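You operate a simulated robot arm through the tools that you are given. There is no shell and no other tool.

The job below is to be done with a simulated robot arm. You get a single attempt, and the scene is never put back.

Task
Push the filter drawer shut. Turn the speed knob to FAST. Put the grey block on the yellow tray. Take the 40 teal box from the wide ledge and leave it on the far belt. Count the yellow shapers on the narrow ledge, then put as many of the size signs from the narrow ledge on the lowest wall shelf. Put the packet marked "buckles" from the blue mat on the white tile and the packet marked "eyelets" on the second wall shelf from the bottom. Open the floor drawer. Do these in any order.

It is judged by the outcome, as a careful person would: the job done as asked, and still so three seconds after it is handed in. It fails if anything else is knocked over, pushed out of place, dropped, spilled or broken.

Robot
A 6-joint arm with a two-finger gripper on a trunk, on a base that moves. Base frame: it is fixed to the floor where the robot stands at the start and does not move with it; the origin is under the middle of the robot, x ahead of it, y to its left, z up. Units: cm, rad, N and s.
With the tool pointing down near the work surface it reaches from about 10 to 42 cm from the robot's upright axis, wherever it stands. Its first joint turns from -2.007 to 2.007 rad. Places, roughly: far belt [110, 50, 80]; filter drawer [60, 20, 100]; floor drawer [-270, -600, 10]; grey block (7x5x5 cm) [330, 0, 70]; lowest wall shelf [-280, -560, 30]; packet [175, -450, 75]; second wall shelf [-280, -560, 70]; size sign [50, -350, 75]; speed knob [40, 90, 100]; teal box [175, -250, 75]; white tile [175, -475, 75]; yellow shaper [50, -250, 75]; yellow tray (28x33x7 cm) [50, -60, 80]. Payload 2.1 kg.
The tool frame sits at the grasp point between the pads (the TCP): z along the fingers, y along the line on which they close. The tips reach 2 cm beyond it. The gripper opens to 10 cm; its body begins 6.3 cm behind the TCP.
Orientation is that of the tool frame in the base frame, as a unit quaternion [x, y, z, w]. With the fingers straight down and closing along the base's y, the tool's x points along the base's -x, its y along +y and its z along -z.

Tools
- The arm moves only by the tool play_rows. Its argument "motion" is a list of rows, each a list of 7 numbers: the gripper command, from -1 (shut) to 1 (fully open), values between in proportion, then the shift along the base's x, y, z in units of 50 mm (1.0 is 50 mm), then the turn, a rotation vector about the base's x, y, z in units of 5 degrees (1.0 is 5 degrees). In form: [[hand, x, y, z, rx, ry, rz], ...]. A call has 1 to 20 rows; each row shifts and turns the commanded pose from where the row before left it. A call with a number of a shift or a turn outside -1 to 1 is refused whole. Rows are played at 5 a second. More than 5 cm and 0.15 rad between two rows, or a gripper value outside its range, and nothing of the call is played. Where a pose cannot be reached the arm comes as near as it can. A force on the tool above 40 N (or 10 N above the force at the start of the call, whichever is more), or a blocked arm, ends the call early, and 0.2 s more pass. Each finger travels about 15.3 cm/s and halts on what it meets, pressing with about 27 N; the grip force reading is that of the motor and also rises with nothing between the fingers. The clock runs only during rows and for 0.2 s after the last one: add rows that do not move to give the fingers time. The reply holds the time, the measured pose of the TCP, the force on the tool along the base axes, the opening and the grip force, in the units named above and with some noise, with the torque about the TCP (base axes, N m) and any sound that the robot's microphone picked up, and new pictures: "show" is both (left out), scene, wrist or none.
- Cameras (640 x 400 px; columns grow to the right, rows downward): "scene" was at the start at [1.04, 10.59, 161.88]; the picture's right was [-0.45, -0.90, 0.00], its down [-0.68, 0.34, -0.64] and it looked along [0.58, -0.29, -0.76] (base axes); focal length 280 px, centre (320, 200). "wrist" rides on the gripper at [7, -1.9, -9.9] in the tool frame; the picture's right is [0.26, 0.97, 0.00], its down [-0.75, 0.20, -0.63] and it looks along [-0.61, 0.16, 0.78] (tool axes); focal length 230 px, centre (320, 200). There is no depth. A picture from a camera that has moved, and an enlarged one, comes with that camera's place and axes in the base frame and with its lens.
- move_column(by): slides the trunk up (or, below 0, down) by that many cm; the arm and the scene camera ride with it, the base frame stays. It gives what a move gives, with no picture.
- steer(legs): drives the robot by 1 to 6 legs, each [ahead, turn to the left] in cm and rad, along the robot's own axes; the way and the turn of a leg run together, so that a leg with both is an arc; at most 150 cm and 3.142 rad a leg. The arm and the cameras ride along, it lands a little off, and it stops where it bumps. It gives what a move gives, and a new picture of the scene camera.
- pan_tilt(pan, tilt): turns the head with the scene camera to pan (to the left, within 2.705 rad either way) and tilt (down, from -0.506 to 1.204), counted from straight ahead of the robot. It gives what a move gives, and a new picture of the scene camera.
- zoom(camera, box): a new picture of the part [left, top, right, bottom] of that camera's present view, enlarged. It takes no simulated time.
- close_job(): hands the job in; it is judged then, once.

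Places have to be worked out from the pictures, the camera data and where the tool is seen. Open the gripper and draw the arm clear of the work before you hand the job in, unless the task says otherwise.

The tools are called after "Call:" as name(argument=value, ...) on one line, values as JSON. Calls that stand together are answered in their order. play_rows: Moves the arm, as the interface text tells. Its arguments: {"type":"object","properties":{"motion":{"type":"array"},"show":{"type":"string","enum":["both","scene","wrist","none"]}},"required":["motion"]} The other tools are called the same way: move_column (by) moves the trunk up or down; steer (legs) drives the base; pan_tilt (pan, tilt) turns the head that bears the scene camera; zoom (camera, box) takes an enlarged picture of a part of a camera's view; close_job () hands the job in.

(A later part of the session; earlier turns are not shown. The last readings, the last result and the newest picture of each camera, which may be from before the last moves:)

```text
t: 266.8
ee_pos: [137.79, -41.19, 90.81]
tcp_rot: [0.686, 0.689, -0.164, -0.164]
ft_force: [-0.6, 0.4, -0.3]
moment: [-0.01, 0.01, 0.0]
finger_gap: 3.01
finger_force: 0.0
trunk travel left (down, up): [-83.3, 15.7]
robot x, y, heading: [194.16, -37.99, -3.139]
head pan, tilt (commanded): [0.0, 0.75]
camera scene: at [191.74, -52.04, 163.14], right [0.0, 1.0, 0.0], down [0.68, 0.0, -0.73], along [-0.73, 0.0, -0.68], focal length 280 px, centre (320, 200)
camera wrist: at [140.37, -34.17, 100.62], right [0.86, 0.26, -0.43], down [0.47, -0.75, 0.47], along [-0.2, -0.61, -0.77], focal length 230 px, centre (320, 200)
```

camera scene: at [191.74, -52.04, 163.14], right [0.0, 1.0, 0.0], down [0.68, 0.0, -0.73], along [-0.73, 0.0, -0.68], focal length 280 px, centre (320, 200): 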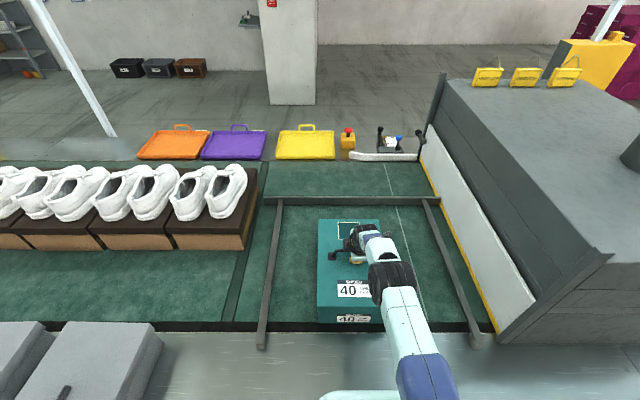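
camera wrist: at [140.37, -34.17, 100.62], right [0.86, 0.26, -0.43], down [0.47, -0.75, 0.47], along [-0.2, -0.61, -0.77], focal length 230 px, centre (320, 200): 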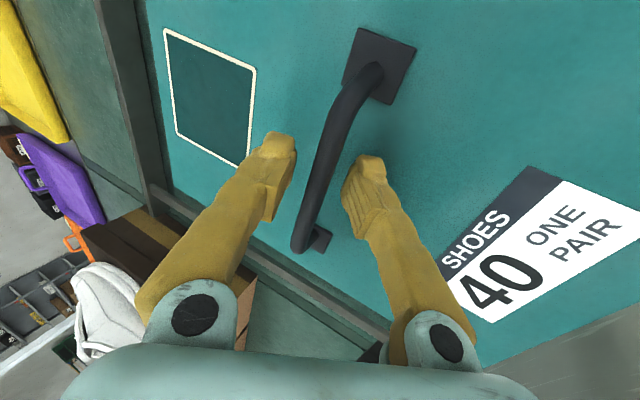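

Released without contact forces. I withdraw along the tool axis.

Call:
play_rows(motion=[[-0.4, 0.09, 0, 0.18, 0, 0, 0], [-0.4, 0.09, 0, 0.18, 0, 0, 0], [-0.4, 0.09, 0, 0.18, 0, 0, 0], [-0.4, 0.09, 0, 0.18, 0, 0, 0], [-0.4, 0.2, 0, 0.4, 0, 0, 0], [-0.4, 0.2, 0, 0.4, 0, 0, 0], [-0.4, 0.4, 0, 0.2, 0, 0, 0], [-0.4, 0.6, 0, 0, 0, -1, 0], [-0.4, 0.6, 0, 0, 0, -1, 0], [-0.4, 0.6, 0, 0, 0, -1, 0]])

Call:
zoom(camera="scene", box=[250, 190, 490, 370])

```text
t: 269.0
ee_pos: [152.51, -41.24, 99.26]
tcp_rot: [0.701, 0.706, -0.071, -0.071]
ft_force: [0.2, -1.0, -0.8]
moment: [-0.01, -0.01, -0.01]
finger_gap: 2.98
finger_force: 0.0
trunk travel left (down, up): [-83.3, 15.7]
robot x, y, heading: [193.76, -38.34, -3.142]
head pan, tilt (commanded): [0.0, 0.75]
camera scene: at [191.82, -52.04, 163.15], right [0.0, 1.0, 0.0], down [0.68, 0.0, -0.73], along [-0.73, 0.0, -0.68], focal length 280 px, centre (320, 200)
camera wrist: at [152.52, -34.24, 109.45], right [0.95, 0.26, -0.19], down [0.33, -0.75, 0.58], along [0.01, -0.61, -0.79], focal length 230 px, centre (320, 200)
```

scene: 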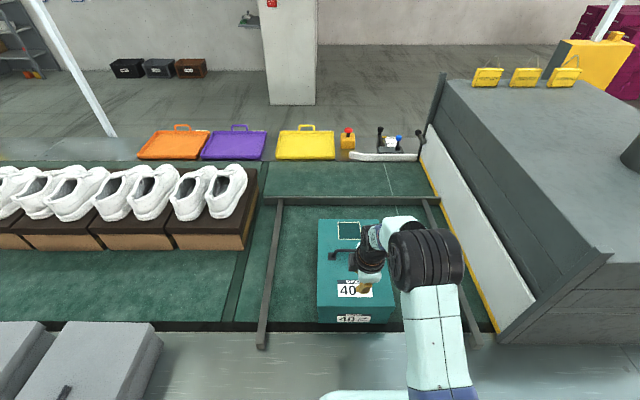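
wrist: 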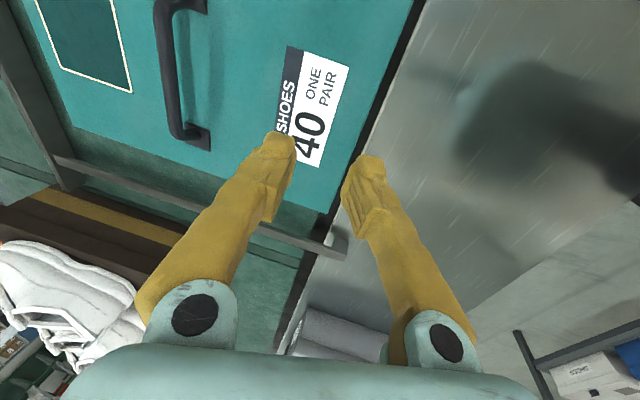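

```text
2.22 times, centred on (370, 280) of scene
camera zoom: at [191.82, -52.04, 163.15], right [0.0, 1.0, 0.0], down [0.68, 0.0, -0.73], along [-0.73, 0.0, -0.68], focal length 622 px, centre (209, 22)
```

zoom: 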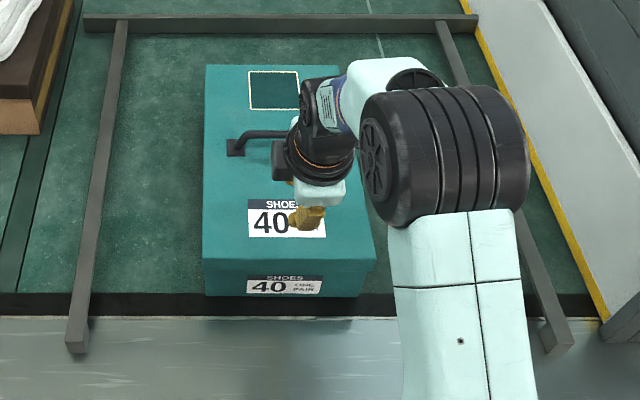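

Box 40 stands level on the far belt, inside the frame. I back straight out into the aisle.

Call:
steer(legs=[[-55, 0]])

```text
t: 272.1
ee_pos: [205.59, -40.95, 99.15]
tcp_rot: [0.704, 0.703, -0.072, -0.072]
ft_force: [-0.4, 0.6, -0.1]
moment: [-0.01, -0.05, -0.01]
finger_gap: 3.04
finger_force: 0.0
trunk travel left (down, up): [-83.3, 15.7]
robot x, y, heading: [246.86, -37.7, 3.136]
head pan, tilt (commanded): [0.0, 0.75]
camera scene: at [244.9, -52.03, 163.14], right [0.0, 1.0, 0.0], down [0.68, 0.0, -0.73], along [-0.73, 0.0, -0.68], focal length 280 px, centre (320, 200)
```

scene: 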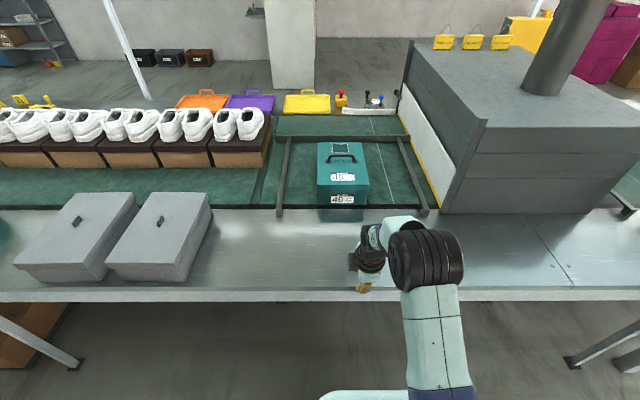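

Now to the blue mat: I turn left and drive down the aisle to y≈-430.

Call:
steer(legs=[[0, 1.576], [140, 0], [140, 0], [110, 0]])

Call:
pan_tilt(pan=-1.2, tilt=0.75)

Call:
pan_tilt(pan=0.0, tilt=0.3)

```text
t: 294.8
ee_pos: [257.62, -471.79, 99.24]
tcp_rot: [-0.018, 0.995, -0.101, 0.002]
ft_force: [0.4, -0.4, 0.3]
moment: [-0.01, 0.02, 0.04]
finger_gap: 3.01
finger_force: 0.0
trunk travel left (down, up): [-83.3, 15.7]
robot x, y, heading: [253.46, -430.01, -1.539]
head pan, tilt (commanded): [0.0, 0.75]
camera scene: at [267.56, -432.12, 163.15], right [-1.0, -0.03, 0.0], down [-0.02, 0.68, -0.73], along [0.02, -0.73, -0.68], focal length 280 px, centre (320, 200)
```

scene: 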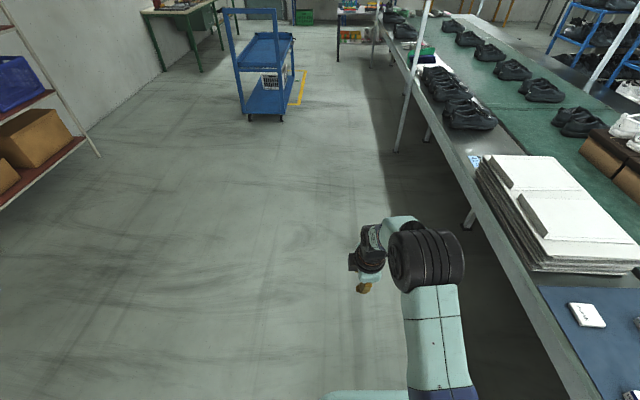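

```text
t: 296.2
ee_pos: [257.71, -471.82, 99.28]
tcp_rot: [-0.018, 0.995, -0.101, 0.001]
ft_force: [-0.6, -0.3, 0.2]
moment: [-0.04, 0.0, -0.02]
finger_gap: 2.99
finger_force: 0.1
trunk travel left (down, up): [-83.3, 15.7]
robot x, y, heading: [253.18, -430.33, -1.539]
head pan, tilt (commanded): [-1.201, 0.75]
camera scene: at [259.67, -427.14, 163.15], right [-0.39, 0.92, 0.0], down [0.63, 0.27, -0.73], along [-0.67, -0.29, -0.68], focal length 280 px, centre (320, 200)
```

scene: 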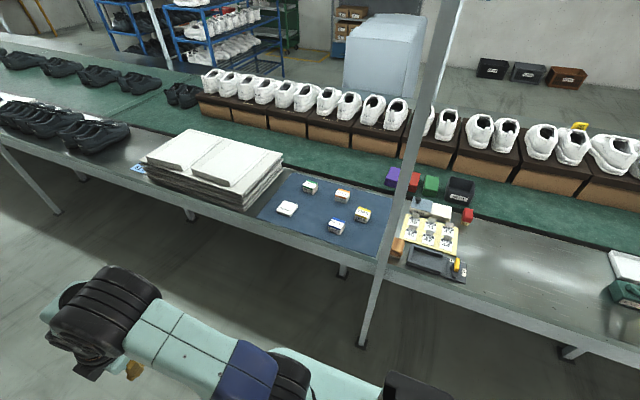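

```text
t: 297.6
ee_pos: [257.65, -471.79, 99.25]
tcp_rot: [-0.017, 0.995, -0.102, 0.002]
ft_force: [-1.1, 0.0, -0.3]
moment: [-0.03, 0.0, 0.01]
finger_gap: 3.02
finger_force: 0.1
trunk travel left (down, up): [-83.3, 15.7]
robot x, y, heading: [253.49, -430.61, -1.538]
head pan, tilt (commanded): [0.0, 0.3]
camera scene: at [267.59, -433.21, 167.18], right [-1.0, -0.03, 0.0], down [-0.01, 0.3, -0.96], along [0.03, -0.95, -0.3], focal length 280 px, centre (320, 200)
```

scene: 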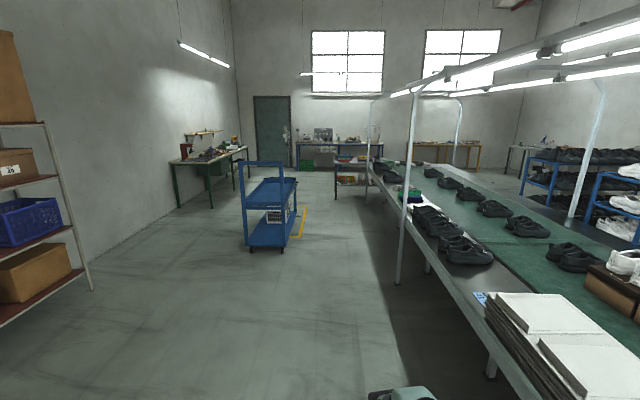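

The line ends around y≈-800, so there's likely a way round its right end. Now I look closely at the blue mat with the packets.

Call:
pan_tilt(pan=-1.2, tilt=0.75)

Call:
zoom(camera="scene", box=[250, 160, 410, 260])

Call:
zoom(camera="scene", box=[370, 160, 490, 290])

```text
t: 299.0
ee_pos: [257.75, -471.73, 99.32]
tcp_rot: [-0.017, 0.995, -0.102, 0.002]
ft_force: [-0.2, -0.8, -0.2]
moment: [-0.01, -0.01, -0.01]
finger_gap: 3.02
finger_force: 0.1
trunk travel left (down, up): [-83.3, 15.7]
robot x, y, heading: [253.47, -430.87, -1.534]
head pan, tilt (commanded): [-1.201, 0.75]
camera scene: at [259.67, -427.14, 163.15], right [-0.39, 0.92, 0.0], down [0.63, 0.27, -0.73], along [-0.67, -0.29, -0.68], focal length 280 px, centre (320, 200)
```

scene: 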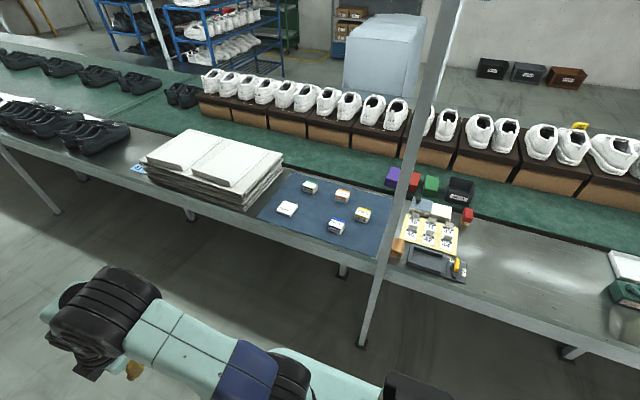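

```text
4.00 times, centred on (330, 210) of scene
camera zoom: at [259.67, -427.14, 163.15], right [-0.39, 0.92, 0.0], down [0.63, 0.27, -0.73], along [-0.67, -0.29, -0.68], focal length 1120 px, centre (280, 160)
```

zoom: 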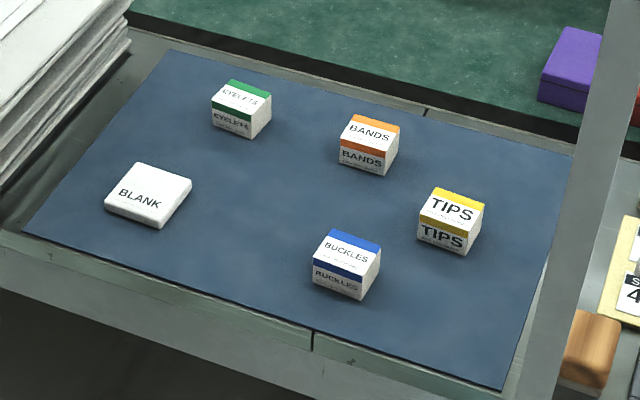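

```text
3.08 times, centred on (430, 225) of scene
camera zoom: at [259.67, -427.14, 163.15], right [-0.39, 0.92, 0.0], down [0.63, 0.27, -0.73], along [-0.67, -0.29, -0.68], focal length 862 px, centre (-18, 123)
```

zoom: 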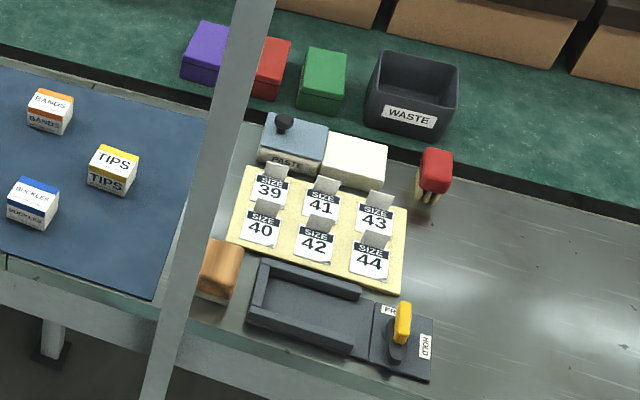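

Buckles packet ≈[187, -451], eyelets ≈[169, -471], the white BLANK tile ≈[185, -475.5]; the packets are ~5 cm cubes aligned with the axes. I position the robot at y≈-465 facing the ledge.

Call:
steer(legs=[[35, 0], [0, -1.603]])

Call:
pan_tilt(pan=0.0, tilt=0.85)

```text
t: 305.3
ee_pos: [212.81, -467.89, 99.34]
tcp_rot: [0.715, 0.692, -0.071, -0.073]
ft_force: [0.4, 0.0, -0.7]
moment: [0.0, -0.01, -0.03]
finger_gap: 3.01
finger_force: 0.0
trunk travel left (down, up): [-83.3, 15.7]
robot x, y, heading: [254.27, -466.42, 3.11]
head pan, tilt (commanded): [-1.201, 0.75]
camera scene: at [257.29, -472.57, 163.15], right [0.94, 0.33, 0.0], down [0.23, -0.64, -0.73], along [-0.24, 0.69, -0.68], focal length 280 px, centre (320, 200)
```

scene: 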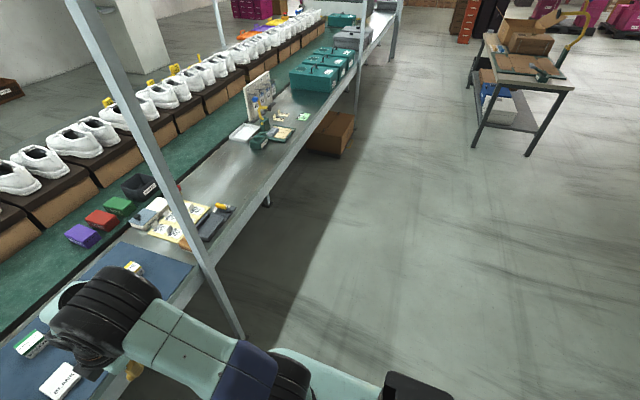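

```text
t: 306.7
ee_pos: [212.71, -467.92, 99.3]
tcp_rot: [0.714, 0.693, -0.071, -0.073]
ft_force: [0.7, 0.4, -0.1]
moment: [-0.01, -0.01, 0.01]
finger_gap: 3.01
finger_force: 0.1
trunk travel left (down, up): [-83.3, 15.7]
robot x, y, heading: [254.03, -466.29, 3.113]
head pan, tilt (commanded): [0.0, 0.85]
camera scene: at [252.21, -480.12, 162.34], right [0.03, 1.0, 0.0], down [0.75, -0.02, -0.66], along [-0.66, 0.02, -0.75], focal length 280 px, centre (320, 200)
```

scene: 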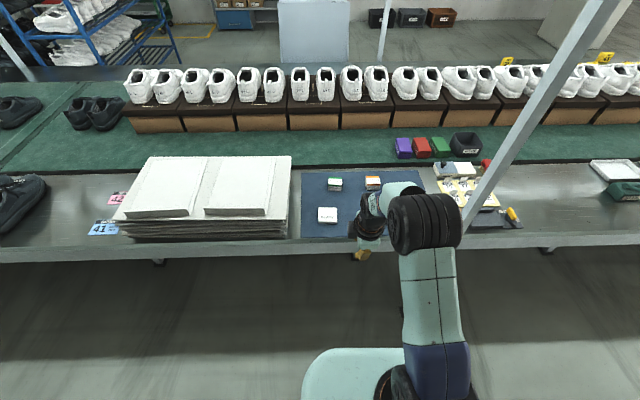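

Clear view of the mat. I first level the tool and turn it back to nominal yaw (fingers closing along y) while pulling it in.

Call:
play_rows(motion=[[0, 0.2, 0, 0.1, 0, -1, 0], [0, 0.2, 0, 0.1, 0, -1, 0], [0, 0.2, 0, 0.1, 0, -0.35, -1], [0, 0.2, 0, 0, 0, 0, -1], [0, 0.2, 0, 0, 0, 0, -1], [0, 0.2, 0, 0, 0, 0, -1], [0, 0, 0, 0, 0, 0, -1], [0, 0, 0, 0, 0, 0, -1], [0, 0, 0, 0, 0, 0, -1], [0, 0, 0, 0, 0, 0, -1], [0, 0, 0, 0, 0, 0, -1], [0, 0, 0, 0, 0, 0, -1], [0, 0, 0, 0, 0, 0, -1], [0, 0, 0, 0, 0, 0, -1], [0, 0, 0, 0, 0, 0, -1], [0, 0, 0, 0, 0, 0, -1], [0, 0, 0, 0, 0, 0, -1], [0, 0, 0, 0, 0, 0, -1], [0, 0, 0, 0, 0, 0, -1]], show="wrist")

Call:
zoom(camera="scene", box=[280, 150, 440, 250])

```text
t: 310.7
ee_pos: [218.81, -467.87, 101.04]
tcp_rot: [1.0, 0.026, 0.002, -0.001]
ft_force: [-0.2, 0.0, 0.8]
moment: [0.0, 0.01, 0.01]
finger_gap: 5.01
finger_force: 0.0
trunk travel left (down, up): [-83.3, 15.7]
robot x, y, heading: [254.04, -466.07, 3.112]
head pan, tilt (commanded): [0.0, 0.85]
camera wrist: at [225.43, -465.65, 110.97], right [0.31, -0.95, 0.0], down [-0.74, -0.24, 0.62], along [-0.59, -0.2, -0.78], focal length 230 px, centre (320, 200)
```

wrist: 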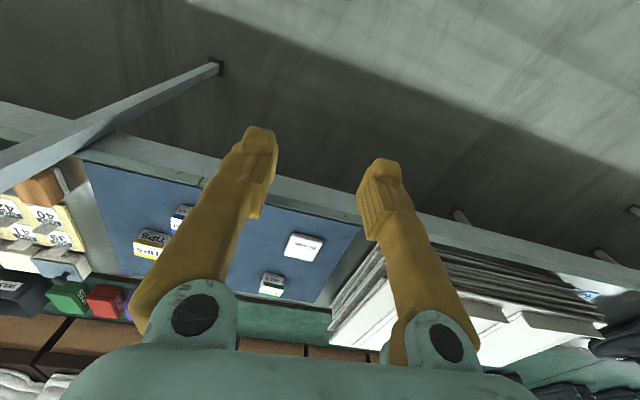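

```text
4.00 times, centred on (360, 200) of scene
camera zoom: at [252.21, -480.13, 162.34], right [0.03, 1.0, 0.0], down [0.75, -0.02, -0.66], along [-0.66, 0.02, -0.75], focal length 1120 px, centre (160, 200)
```

zoom: 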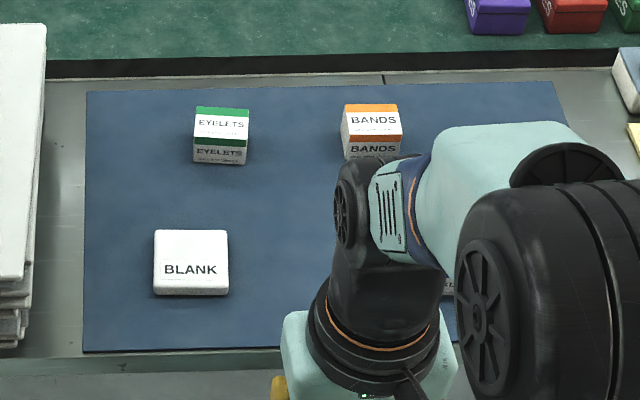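

Tile centre ≈[185.2, -475.1] (7 cm square); eyelets ≈[170.4, -471.4]. I drive 42 cm forward so everything is in tool-down reach.

Call:
steer(legs=[[42, 0.025]])

Call:
zoom(camera="scene", box=[240, 180, 480, 360])

```text
t: 313.3
ee_pos: [175.63, -468.25, 100.92]
tcp_rot: [0.999, 0.045, 0.004, 0.0]
ft_force: [0.5, 1.0, -0.2]
moment: [0.01, -0.03, 0.02]
finger_gap: 4.98
finger_force: 0.1
trunk travel left (down, up): [-83.3, 15.7]
robot x, y, heading: [210.97, -465.55, -3.146]
head pan, tilt (commanded): [0.0, 0.85]
camera scene: at [209.5, -479.5, 162.34], right [0.0, 1.0, 0.0], down [0.75, 0.0, -0.66], along [-0.66, 0.0, -0.75], focal length 280 px, centre (320, 200)
```

scene: 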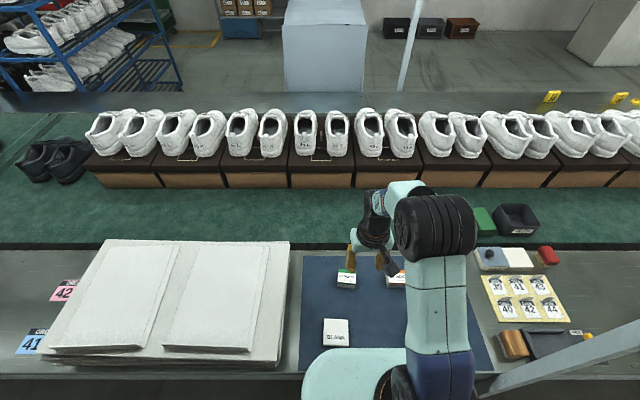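

```text
2.22 times, centred on (360, 270) of scene
camera zoom: at [209.5, -479.5, 162.34], right [0.0, 1.0, 0.0], down [0.75, 0.0, -0.66], along [-0.66, 0.0, -0.75], focal length 622 px, centre (231, 44)
```

zoom: 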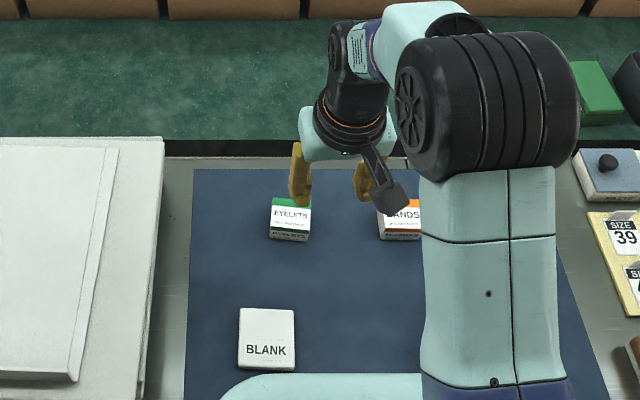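

I move the open gripper over the buckles packet (≈[187, -451]) and correct the yaw, then use the wrist camera to centre.

Call:
play_rows(motion=[[0.7, 0.39, 0.57, 0, 0, 0, -0.5], [0.7, 0.39, 0.57, 0, 0, 0, -0.5], [0.7, 0.39, 0.57, 0, 0, 0, 0], [0.7, 0.39, 0.57, 0, 0, 0, 0], [0.7, 0.39, 0.57, 0, 0, 0, 0], [0.7, 0.39, 0.57, -0.2, 0, 0, 0], [0.7, 0, 0, 0, 0, 0, 0]])

```text
t: 314.9
ee_pos: [187.1, -451.11, 99.78]
tcp_rot: [1.0, 0.001, 0.004, 0.0]
ft_force: [-0.2, -0.2, -0.6]
moment: [0.01, -0.01, 0.01]
finger_gap: 8.5
finger_force: 0.0
trunk travel left (down, up): [-83.3, 15.7]
robot x, y, heading: [211.06, -465.67, -3.142]
head pan, tilt (commanded): [0.0, 0.85]
camera scene: at [209.38, -479.55, 162.34], right [0.0, 1.0, 0.0], down [0.75, 0.0, -0.66], along [-0.66, 0.0, -0.75], focal length 280 px, centre (320, 200)
camera wrist: at [193.94, -449.34, 109.93], right [0.26, -0.97, 0.0], down [-0.75, -0.2, 0.62], along [-0.6, -0.16, -0.78], focal length 230 px, centre (320, 200)
```

scene: 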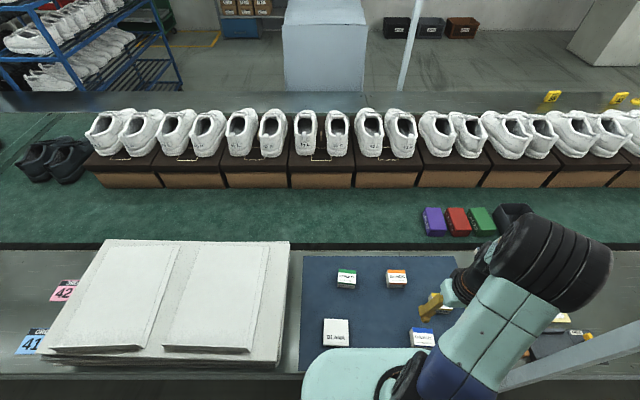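
wrist: 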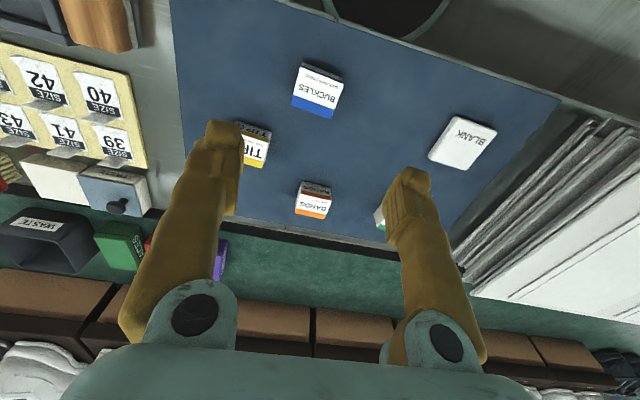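

Packet centre from the wrist view ≈[187.2, -450.9], right under the gripper. I descend to z≈83 first.

Call:
play_rows(motion=[[0.7, 0, 0.02, -0.6, 0, 0, 0], [0.7, 0, 0.02, -0.6, 0, 0, 0], [0.7, 0, 0, -0.6, 0, 0, 0], [0.7, 0, 0, -0.6, 0, 0, 0], [0.7, 0, 0, -0.6, 0, 0, 0], [0.7, 0, 0, -0.3, 0, 0, 0], [0.7, 0, 0, 0, 0, 0, 0]])

```text
t: 316.5
ee_pos: [186.98, -451.0, 83.41]
tcp_rot: [1.0, 0.001, 0.003, 0.0]
ft_force: [-0.4, 0.5, -0.2]
moment: [0.02, 0.01, 0.03]
finger_gap: 8.52
finger_force: 0.1
trunk travel left (down, up): [-83.3, 15.7]
robot x, y, heading: [211.19, -465.41, -3.14]
head pan, tilt (commanded): [0.0, 0.85]
camera scene: at [209.4, -479.49, 162.34], right [0.0, 1.0, 0.0], down [0.75, 0.0, -0.66], along [-0.66, 0.0, -0.75], focal length 280 px, centre (320, 200)
camera wrist: at [193.81, -449.17, 93.45], right [0.26, -0.97, 0.0], down [-0.75, -0.2, 0.62], along [-0.6, -0.16, -0.78], focal length 230 px, centre (320, 200)
```

scene: 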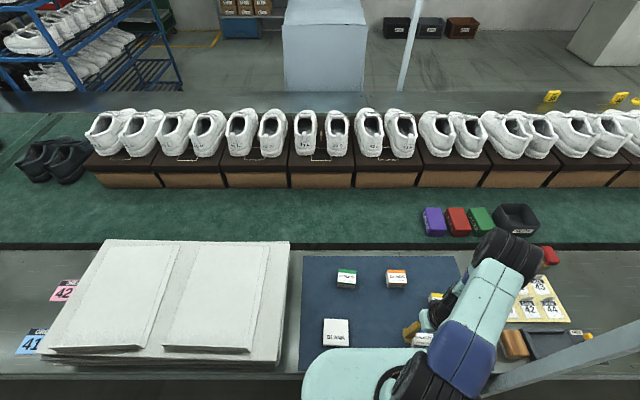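
wrist: 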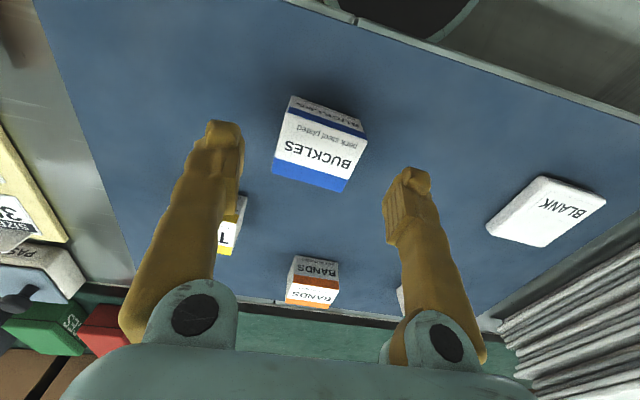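

The packet is centred and square between the fingers. I descend to z≈78.6 and close.

Call:
play_rows(motion=[[0.7, 0.06, 0.02, -0.4, 0, 0, 0], [0.7, 0, 0, -0.4, 0, 0, 0], [0.7, 0, 0, -0.16, 0, 0, 0], [0.3, 0, 0, 0, 0, 0, 0], [-0.2, 0, 0, 0, 0, 0, 0], [-1, 0, 0, 0, 0, 0, 0], [-1, 0, 0, 0, 0, 0, 0]])

```text
t: 318.1
ee_pos: [187.59, -450.95, 78.62]
tcp_rot: [1.0, 0.001, 0.004, 0.001]
ft_force: [-0.5, -0.2, 0.7]
moment: [-0.03, -0.03, 0.02]
finger_gap: 5.57
finger_force: 27.4
trunk travel left (down, up): [-83.3, 15.7]
robot x, y, heading: [211.03, -465.56, -3.142]
head pan, tilt (commanded): [0.0, 0.85]
camera scene: at [209.39, -479.48, 162.34], right [0.0, 1.0, 0.0], down [0.75, 0.0, -0.66], along [-0.66, 0.0, -0.75], focal length 280 px, centre (320, 200)
camera wrist: at [194.28, -449.08, 88.62], right [0.26, -0.97, 0.0], down [-0.76, -0.2, 0.62], along [-0.6, -0.16, -0.78], focal length 230 px, centre (320, 200)
```

scene: 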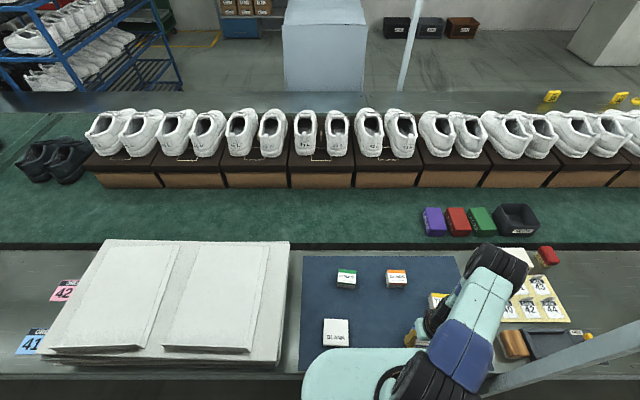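
wrist: 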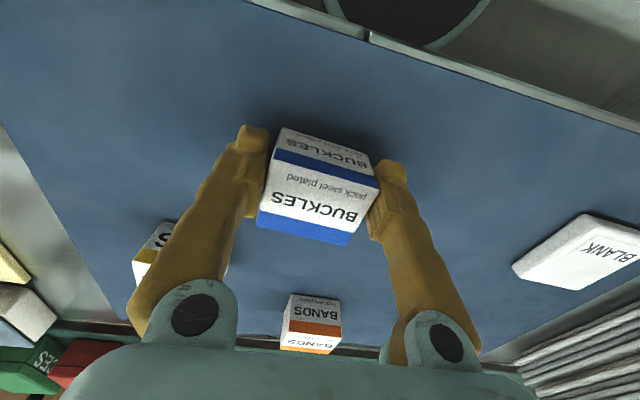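

Gripped (5.6 cm). I lift 7 cm and carry it over to the tile.

Call:
play_rows(motion=[[-1, 0, 0, 0.5, 0, 0, 0], [-1, 0, 0, 0.5, 0, 0, 0], [-1, 0, 0, 0.4, 0, 0, 0], [-1, -0.1, -0.8, 0, 0, 0, 0], [-1, -0.1, -0.8, 0, 0, 0, 0], [-1, -0.1, -0.8, 0, 0, 0, 0], [-1, -0.1, -0.8, 0, 0, 0, 0], [-1, -0.08, -0.8, 0, 0, 0, 0], [-1, 0, -0.8, 0, 0, 0, 0], [-1, 0, 0, 0, 0, 0, 0]])

Call:
zoom(camera="scene", box=[260, 240, 480, 390])

```text
t: 320.3
ee_pos: [185.14, -474.99, 85.55]
tcp_rot: [1.0, 0.002, 0.004, 0.0]
ft_force: [0.0, -0.4, -1.3]
moment: [0.0, -0.04, -0.01]
finger_gap: 5.56
finger_force: 27.5
trunk travel left (down, up): [-83.3, 15.7]
robot x, y, heading: [210.99, -465.3, -3.141]
head pan, tilt (commanded): [0.0, 0.85]
camera scene: at [209.36, -479.42, 162.35], right [0.0, 1.0, 0.0], down [0.75, 0.0, -0.66], along [-0.66, 0.0, -0.75], focal length 280 px, centre (320, 200)
camera wrist: at [192.02, -473.21, 95.5], right [0.26, -0.97, 0.0], down [-0.76, -0.2, 0.62], along [-0.6, -0.16, -0.78], focal length 230 px, centre (320, 200)
```

scene: 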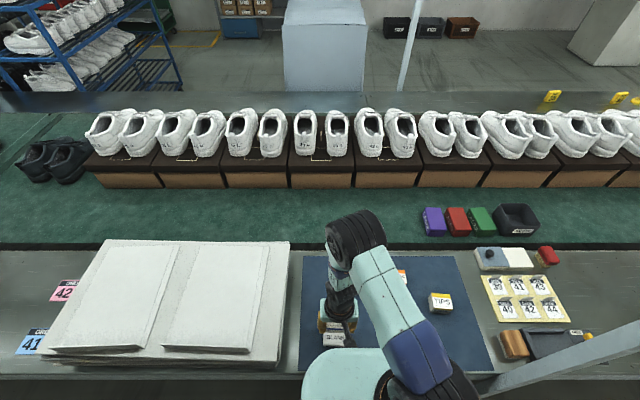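
wrist: 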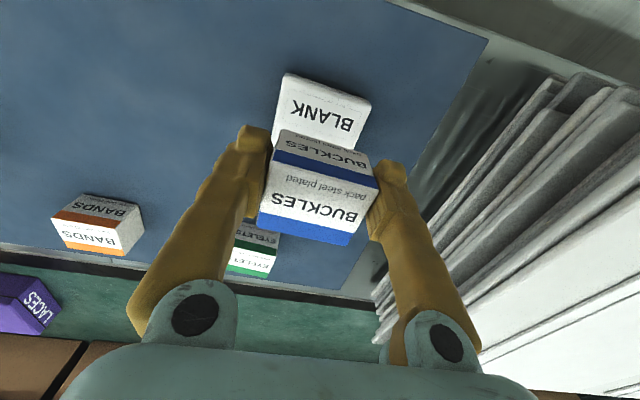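

```text
2.67 times, centred on (370, 315) of scene
camera zoom: at [209.36, -479.42, 162.35], right [0.0, 1.0, 0.0], down [0.75, 0.0, -0.66], along [-0.66, 0.0, -0.75], focal length 747 px, centre (187, -107)
```

zoom: 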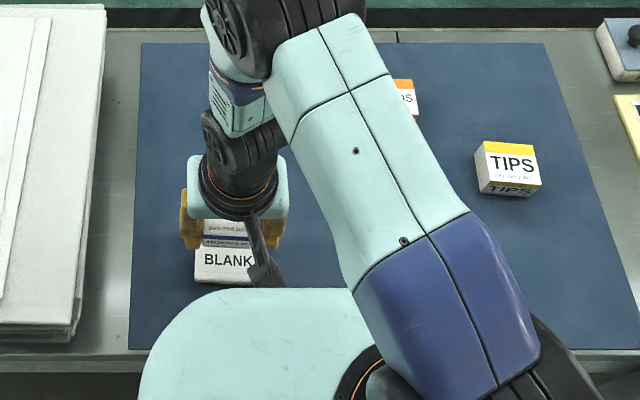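

The tile centre (from wrist view ≈[184.9, -474.9]) is just 0.8 cm behind the packet's centre. I shift slightly and lower onto it.

Call:
play_rows(motion=[[-1, -0.16, 0, -0.3, 0, 0, 0], [-1, 0, 0, -0.3, 0, 0, 0], [-1, 0, 0, -0.3, 0, 0, 0], [-1, 0, 0, -0.1, 0, 0, 0], [-1, 0, 0, 0, 0, 0, 0]], show="wrist")

```text
t: 321.5
ee_pos: [184.6, -474.89, 80.47]
tcp_rot: [1.0, 0.001, 0.004, 0.0]
ft_force: [0.7, 0.0, -2.0]
moment: [-0.01, 0.0, 0.0]
finger_gap: 5.54
finger_force: 26.7
trunk travel left (down, up): [-83.3, 15.7]
robot x, y, heading: [211.19, -465.5, -3.142]
head pan, tilt (commanded): [0.0, 0.85]
camera wrist: at [191.22, -473.1, 90.56], right [0.26, -0.97, 0.0], down [-0.76, -0.2, 0.62], along [-0.6, -0.16, -0.78], focal length 230 px, centre (320, 200)
```

wrist: 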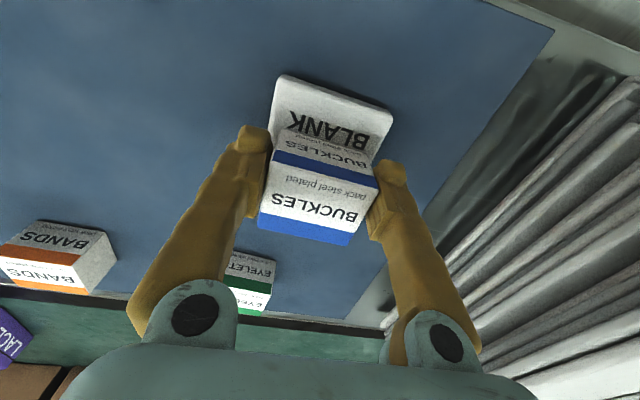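

Packet sits slightly too far back on the tile; I shift +0.5 cm and lower the last bit in small steps.

Call:
play_rows(motion=[[-1, 0.1, 0, 0, 0, 0, 0], [-1, 0, 0, -0.06, 0, 0, 0], [-1, 0, 0, -0.06, 0, 0, 0], [-1, 0, 0, 0, 0, 0, 0]], show="wrist")

```text
t: 322.5
ee_pos: [184.91, -475.07, 79.94]
tcp_rot: [1.0, 0.001, 0.002, 0.002]
ft_force: [-3.3, 0.0, 29.0]
moment: [-0.02, 0.09, -0.18]
finger_gap: 5.52
finger_force: 27.0
trunk travel left (down, up): [-83.3, 15.7]
robot x, y, heading: [211.16, -465.29, -3.14]
head pan, tilt (commanded): [0.0, 0.85]
camera wrist: at [191.75, -473.15, 90.0], right [0.26, -0.97, 0.0], down [-0.75, -0.2, 0.63], along [-0.6, -0.17, -0.78], focal length 230 px, centre (320, 200)
```

wrist: 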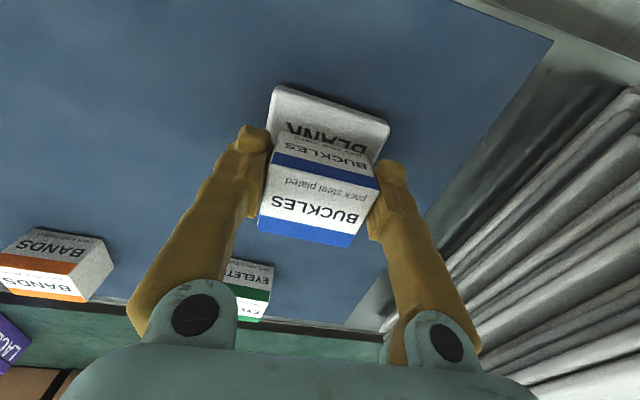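

The packet is pressing on the tile. I ease up 2 mm, open, and rise.

Call:
play_rows(motion=[[-1, 0, 0, 0.04, 0, 0, 0], [0.2, 0, 0, 0, 0, 0, 0], [0.6, 0, 0, 0, 0, 0, 0], [0.6, 0, 0, 0, 0, 0, 0], [0.6, 0, 0, 0.4, 0, 0, 0], [0.6, 0, 0, 0.6, 0, 0, 0], [0.6, 0, 0, 0.8, 0, 0, 0], [0.6, 0, 0, 0, 0, 0, 0]])

Call:
zoom(camera="wrist", box=[180, 20, 500, 220])

```text
t: 324.3
ee_pos: [184.76, -474.91, 89.49]
tcp_rot: [1.0, 0.002, 0.004, 0.0]
ft_force: [0.9, -0.6, 0.8]
moment: [0.04, 0.02, -0.06]
finger_gap: 8.0
finger_force: 0.1
trunk travel left (down, up): [-83.3, 15.7]
robot x, y, heading: [210.92, -465.71, -3.142]
head pan, tilt (commanded): [0.0, 0.85]
camera scene: at [209.36, -479.53, 162.34], right [0.0, 1.0, 0.0], down [0.75, 0.0, -0.66], along [-0.66, 0.0, -0.75], focal length 280 px, centre (320, 200)
camera wrist: at [191.62, -473.01, 99.5], right [0.26, -0.97, 0.0], down [-0.76, -0.2, 0.62], along [-0.6, -0.16, -0.78], focal length 230 px, centre (320, 200)
```

scene: 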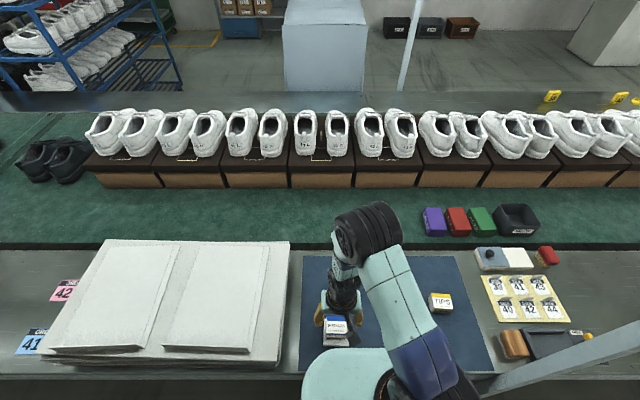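
wrist: 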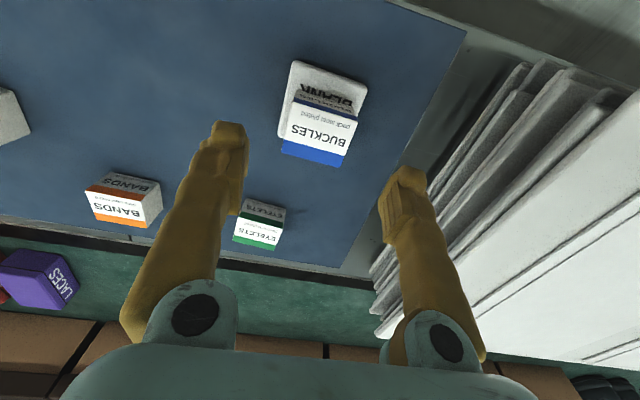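

```text
2.00 times, centred on (340, 120) of wrist
camera zoom: at [191.62, -473.01, 99.5], right [0.26, -0.97, 0.0], down [-0.76, -0.2, 0.62], along [-0.6, -0.16, -0.78], focal length 460 px, centre (280, 360)
```

zoom: 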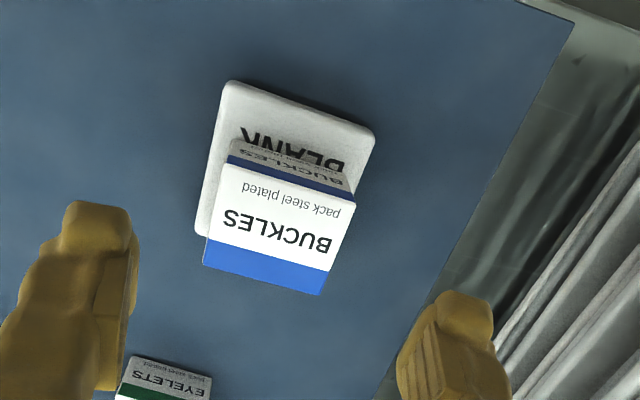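

The buckles packet stands centred on the white tile. Next, the eyelets packet: I move above ≈[170.5, -471.3].

Call:
play_rows(motion=[[0.6, 0, 0, 0.6, 0, 0, 0], [0.6, -0.5, 0.12, 0, 0, 0, 0], [0.6, -0.6, 0.15, 0, 0, 0, 0], [0.6, -0.6, 0.15, 0, 0, 0, 0], [0.6, -0.6, 0.15, 0, 0, 0, 0], [0.6, -0.55, 0.15, 0, 0, 0, 0], [0.6, 0, 0, 0, 0, 0, 0]])

```text
t: 325.9
ee_pos: [170.48, -471.2, 92.42]
tcp_rot: [1.0, 0.002, 0.004, 0.001]
ft_force: [-0.8, -0.6, -0.6]
moment: [-0.01, 0.0, 0.02]
finger_gap: 7.99
finger_force: 0.1
trunk travel left (down, up): [-83.3, 15.7]
robot x, y, heading: [210.99, -465.52, -3.145]
head pan, tilt (commanded): [0.0, 0.85]
camera scene: at [209.46, -479.53, 162.34], right [0.0, 1.0, 0.0], down [0.75, 0.0, -0.66], along [-0.66, 0.0, -0.75], focal length 280 px, centre (320, 200)
camera wrist: at [177.22, -469.26, 102.47], right [0.26, -0.97, 0.0], down [-0.76, -0.2, 0.62], along [-0.6, -0.16, -0.78], focal length 230 px, centre (320, 200)
```

scene: 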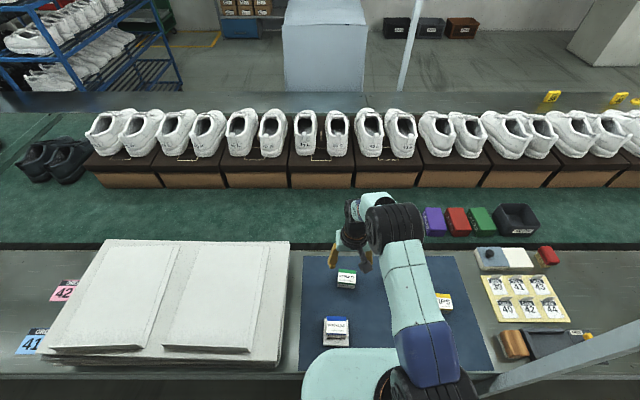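
wrist: 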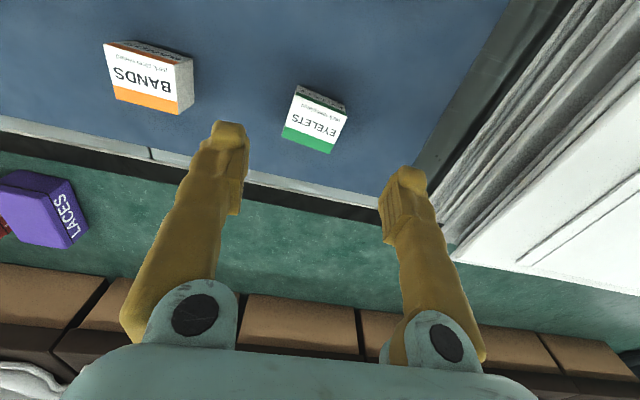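

Before picking I want to know the wall-shelf geometry, so I look across at the rack near [-280, -560].

Call:
pan_tilt(pan=0.15, tilt=0.2)

Call:
zoom(camera="scene", box=[220, 120, 420, 245])

```text
t: 326.9
ee_pos: [170.35, -471.19, 92.36]
tcp_rot: [1.0, 0.002, 0.004, 0.0]
ft_force: [0.3, 0.4, 1.7]
moment: [-0.03, 0.01, 0.01]
finger_gap: 7.98
finger_force: 0.0
trunk travel left (down, up): [-83.3, 15.7]
robot x, y, heading: [211.11, -465.36, -3.146]
head pan, tilt (commanded): [0.15, 0.201]
camera scene: at [207.99, -480.9, 168.1], right [-0.15, 0.99, 0.0], down [0.2, 0.03, -0.98], along [-0.97, -0.15, -0.2], focal length 280 px, centre (320, 200)
```

scene: 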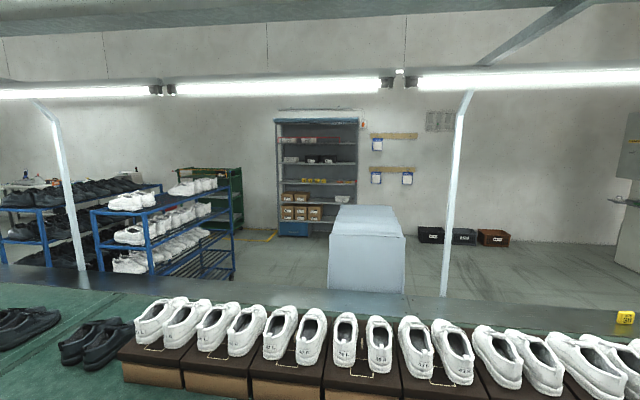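

```text
3.20 times, centred on (320, 182) of scene
camera zoom: at [207.99, -480.9, 168.1], right [-0.15, 0.99, 0.0], down [0.2, 0.03, -0.98], along [-0.97, -0.15, -0.2], focal length 896 px, centre (320, 256)
```

zoom: 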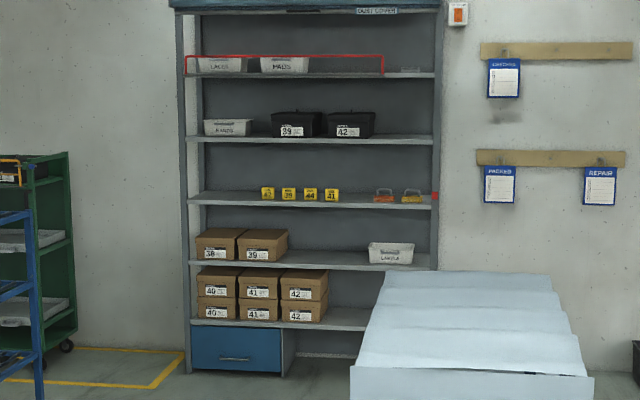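

The rack's shelves are only ~32 cm apart, so items must be placed with a strongly tilted tool. Plan: pick the eyelets packet vertically, set it at the mat's front edge, then re-pick it with the tool tilted. First the pick.

Call:
play_rows(motion=[[0.6, -0.16, 0.08, -0.5, 0, 0, 0], [0.6, 0, 0, -0.6, 0, 0, 0], [0.6, 0, 0, -0.6, 0, 0, 0], [0.6, 0, 0, -0.5, 0, 0, 0], [0.6, 0, 0, -0.5, 0, 0, 0], [0.6, 0, 0, 0, 0, 0, 0]], show="wrist")

```text
t: 328.3
ee_pos: [169.82, -470.64, 78.72]
tcp_rot: [1.0, 0.002, 0.004, 0.0]
ft_force: [-0.5, -0.5, 0.6]
moment: [-0.02, 0.0, -0.02]
finger_gap: 8.03
finger_force: 0.1
trunk travel left (down, up): [-83.3, 15.7]
robot x, y, heading: [211.25, -465.47, -3.143]
head pan, tilt (commanded): [0.15, 0.201]
camera wrist: at [176.55, -468.78, 88.71], right [0.26, -0.97, 0.0], down [-0.76, -0.2, 0.62], along [-0.6, -0.16, -0.78], focal length 230 px, centre (320, 200)
```

wrist: 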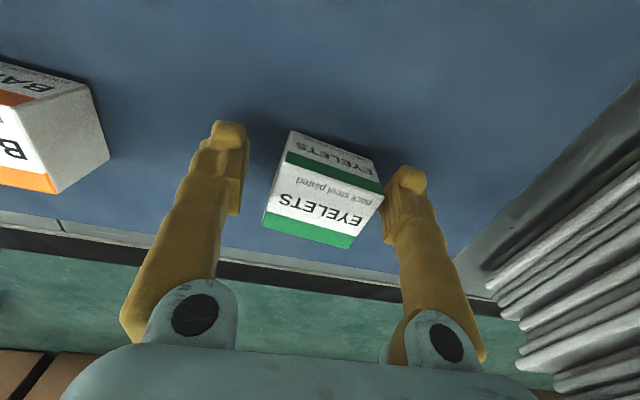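

The packet sits between the fingers. I close and lift.

Call:
play_rows(motion=[[0.2, 0, -0.03, 0, 0, 0, 0], [-0.3, 0, 0, 0, 0, 0, 0], [-1, 0, 0, 0, 0, 0, 0], [-1, 0, 0, 0, 0, 0, 0], [-1, 0, 0, 0.5, 0, 0, 0], [-1, 0, 0, 0.5, 0, 0, 0], [-1, 0, 0, 0.5, 0, 0, 0], [-1, 0, 0, 0, 0, 0, 0]], show="wrist")

```text
t: 330.1
ee_pos: [169.95, -471.06, 86.02]
tcp_rot: [1.0, 0.002, 0.004, 0.0]
ft_force: [0.4, -0.5, -1.9]
moment: [0.02, -0.02, 0.01]
finger_gap: 5.63
finger_force: 26.9
trunk travel left (down, up): [-83.3, 15.7]
robot x, y, heading: [210.73, -465.52, -3.141]
head pan, tilt (commanded): [0.15, 0.201]
camera wrist: at [176.76, -469.23, 96.15], right [0.26, -0.97, 0.0], down [-0.76, -0.2, 0.62], along [-0.6, -0.16, -0.78], focal length 230 px, centre (320, 200)
```

wrist: 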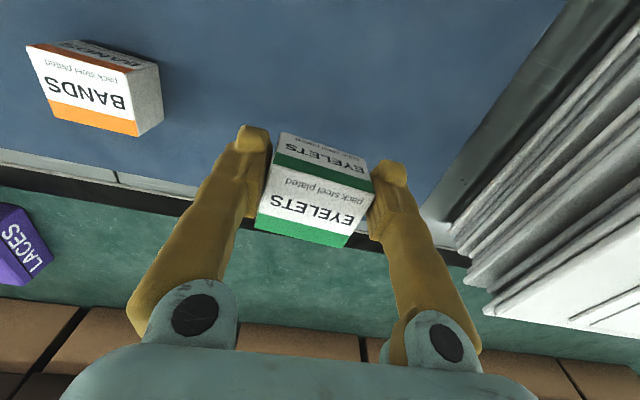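

Lifted. I raise further, carry it over to the front of the mat at ≈[189.5, -452] and set it down.

Call:
play_rows(motion=[[-1, 0, 0, 0.6, 0, 0, 0], [-1, 0, 0, 0.6, 0, 0, 0], [-1, 0.78, 0.76, 0, 0, 0, 0], [-1, 0.78, 0.76, 0, 0, 0, 0], [-1, 0.78, 0.76, 0, 0, 0, 0], [-1, 0.78, 0.76, 0, 0, 0, 0], [-1, 0.78, 0.76, 0, 0, 0, 0], [-1, 0, 0, -0.6, 0, 0, 0], [-1, 0, 0, -0.6, 0, 0, 0], [-1, 0, 0, -0.6, 0, 0, 0], [-1, 0, 0, -0.6, 0, 0, 0], [-1, 0, 0, 0, 0, 0, 0]])

```text
refused: row 3 steps farther than a row can; nothing moved
```

The combined step exceeded 5 cm; I shorten the diagonal steps.

Call:
play_rows(motion=[[-1, 0, 0, 0.6, 0, 0, 0], [-1, 0, 0, 0.6, 0, 0, 0], [-1, 0.65, 0.63, 0, 0, 0, 0], [-1, 0.65, 0.63, 0, 0, 0, 0], [-1, 0.65, 0.63, 0, 0, 0, 0], [-1, 0.65, 0.63, 0, 0, 0, 0], [-1, 0.65, 0.63, 0, 0, 0, 0], [-1, 0.65, 0.63, 0, 0, 0, 0], [-1, 0, 0, -0.6, 0, 0, 0], [-1, 0, 0, -0.6, 0, 0, 0], [-1, 0, 0, -0.6, 0, 0, 0], [-1, 0, 0, -0.6, 0, 0, 0], [-1, 0, 0, 0, 0, 0, 0]])

```text
t: 332.9
ee_pos: [189.26, -452.12, 80.45]
tcp_rot: [1.0, 0.002, 0.003, 0.0]
ft_force: [-0.2, 0.2, -1.5]
moment: [0.02, -0.02, 0.03]
finger_gap: 5.61
finger_force: 26.7
trunk travel left (down, up): [-83.3, 15.7]
robot x, y, heading: [210.84, -465.28, -3.141]
head pan, tilt (commanded): [0.15, 0.201]
camera scene: at [208.03, -480.89, 168.11], right [-0.15, 0.99, 0.0], down [0.2, 0.03, -0.98], along [-0.97, -0.15, -0.2], focal length 280 px, centre (320, 200)
camera wrist: at [196.07, -450.3, 90.41], right [0.26, -0.97, 0.0], down [-0.75, -0.2, 0.62], along [-0.6, -0.16, -0.78], focal length 230 px, centre (320, 200)
```

scene: 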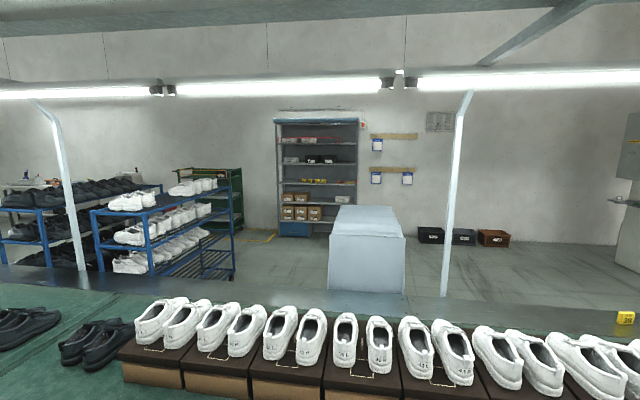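
wrist: 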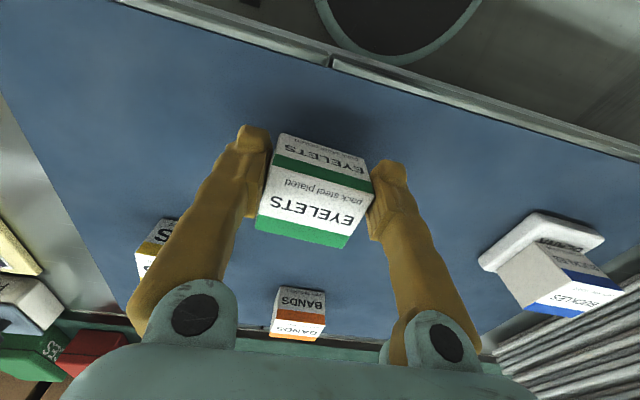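

I lower the last 1.6 cm, release, and rise.

Call:
play_rows(motion=[[-1, 0, 0, -0.2, 0, 0, 0], [-1, 0, 0, -0.13, 0, 0, 0], [-1, 0, 0, 0, 0, 0, 0], [0, 0, 0, 0, 0, 0, 0], [0.6, 0, 0, 0, 0, 0, 0], [0.6, 0, 0, 0, 0, 0, 0], [0.6, 0, 0, 0.5, 0, 0, 0], [0.6, 0, 0, 0.8, 0, 0, 0], [0.6, 0, 0, 0.8, 0, 0, 0]], show="wrist")

```text
t: 334.9
ee_pos: [189.58, -452.22, 89.4]
tcp_rot: [1.0, 0.002, 0.004, 0.0]
ft_force: [0.6, 0.0, -0.6]
moment: [-0.01, 0.04, 0.01]
finger_gap: 8.03
finger_force: 0.0
trunk travel left (down, up): [-83.3, 15.7]
robot x, y, heading: [210.98, -465.69, -3.148]
head pan, tilt (commanded): [0.15, 0.201]
camera wrist: at [196.27, -450.35, 99.54], right [0.26, -0.97, 0.0], down [-0.75, -0.2, 0.62], along [-0.6, -0.16, -0.78], focal length 230 px, centre (320, 200)
```

wrist: 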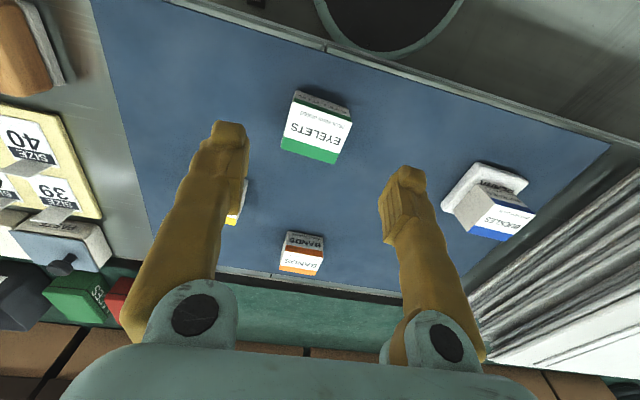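

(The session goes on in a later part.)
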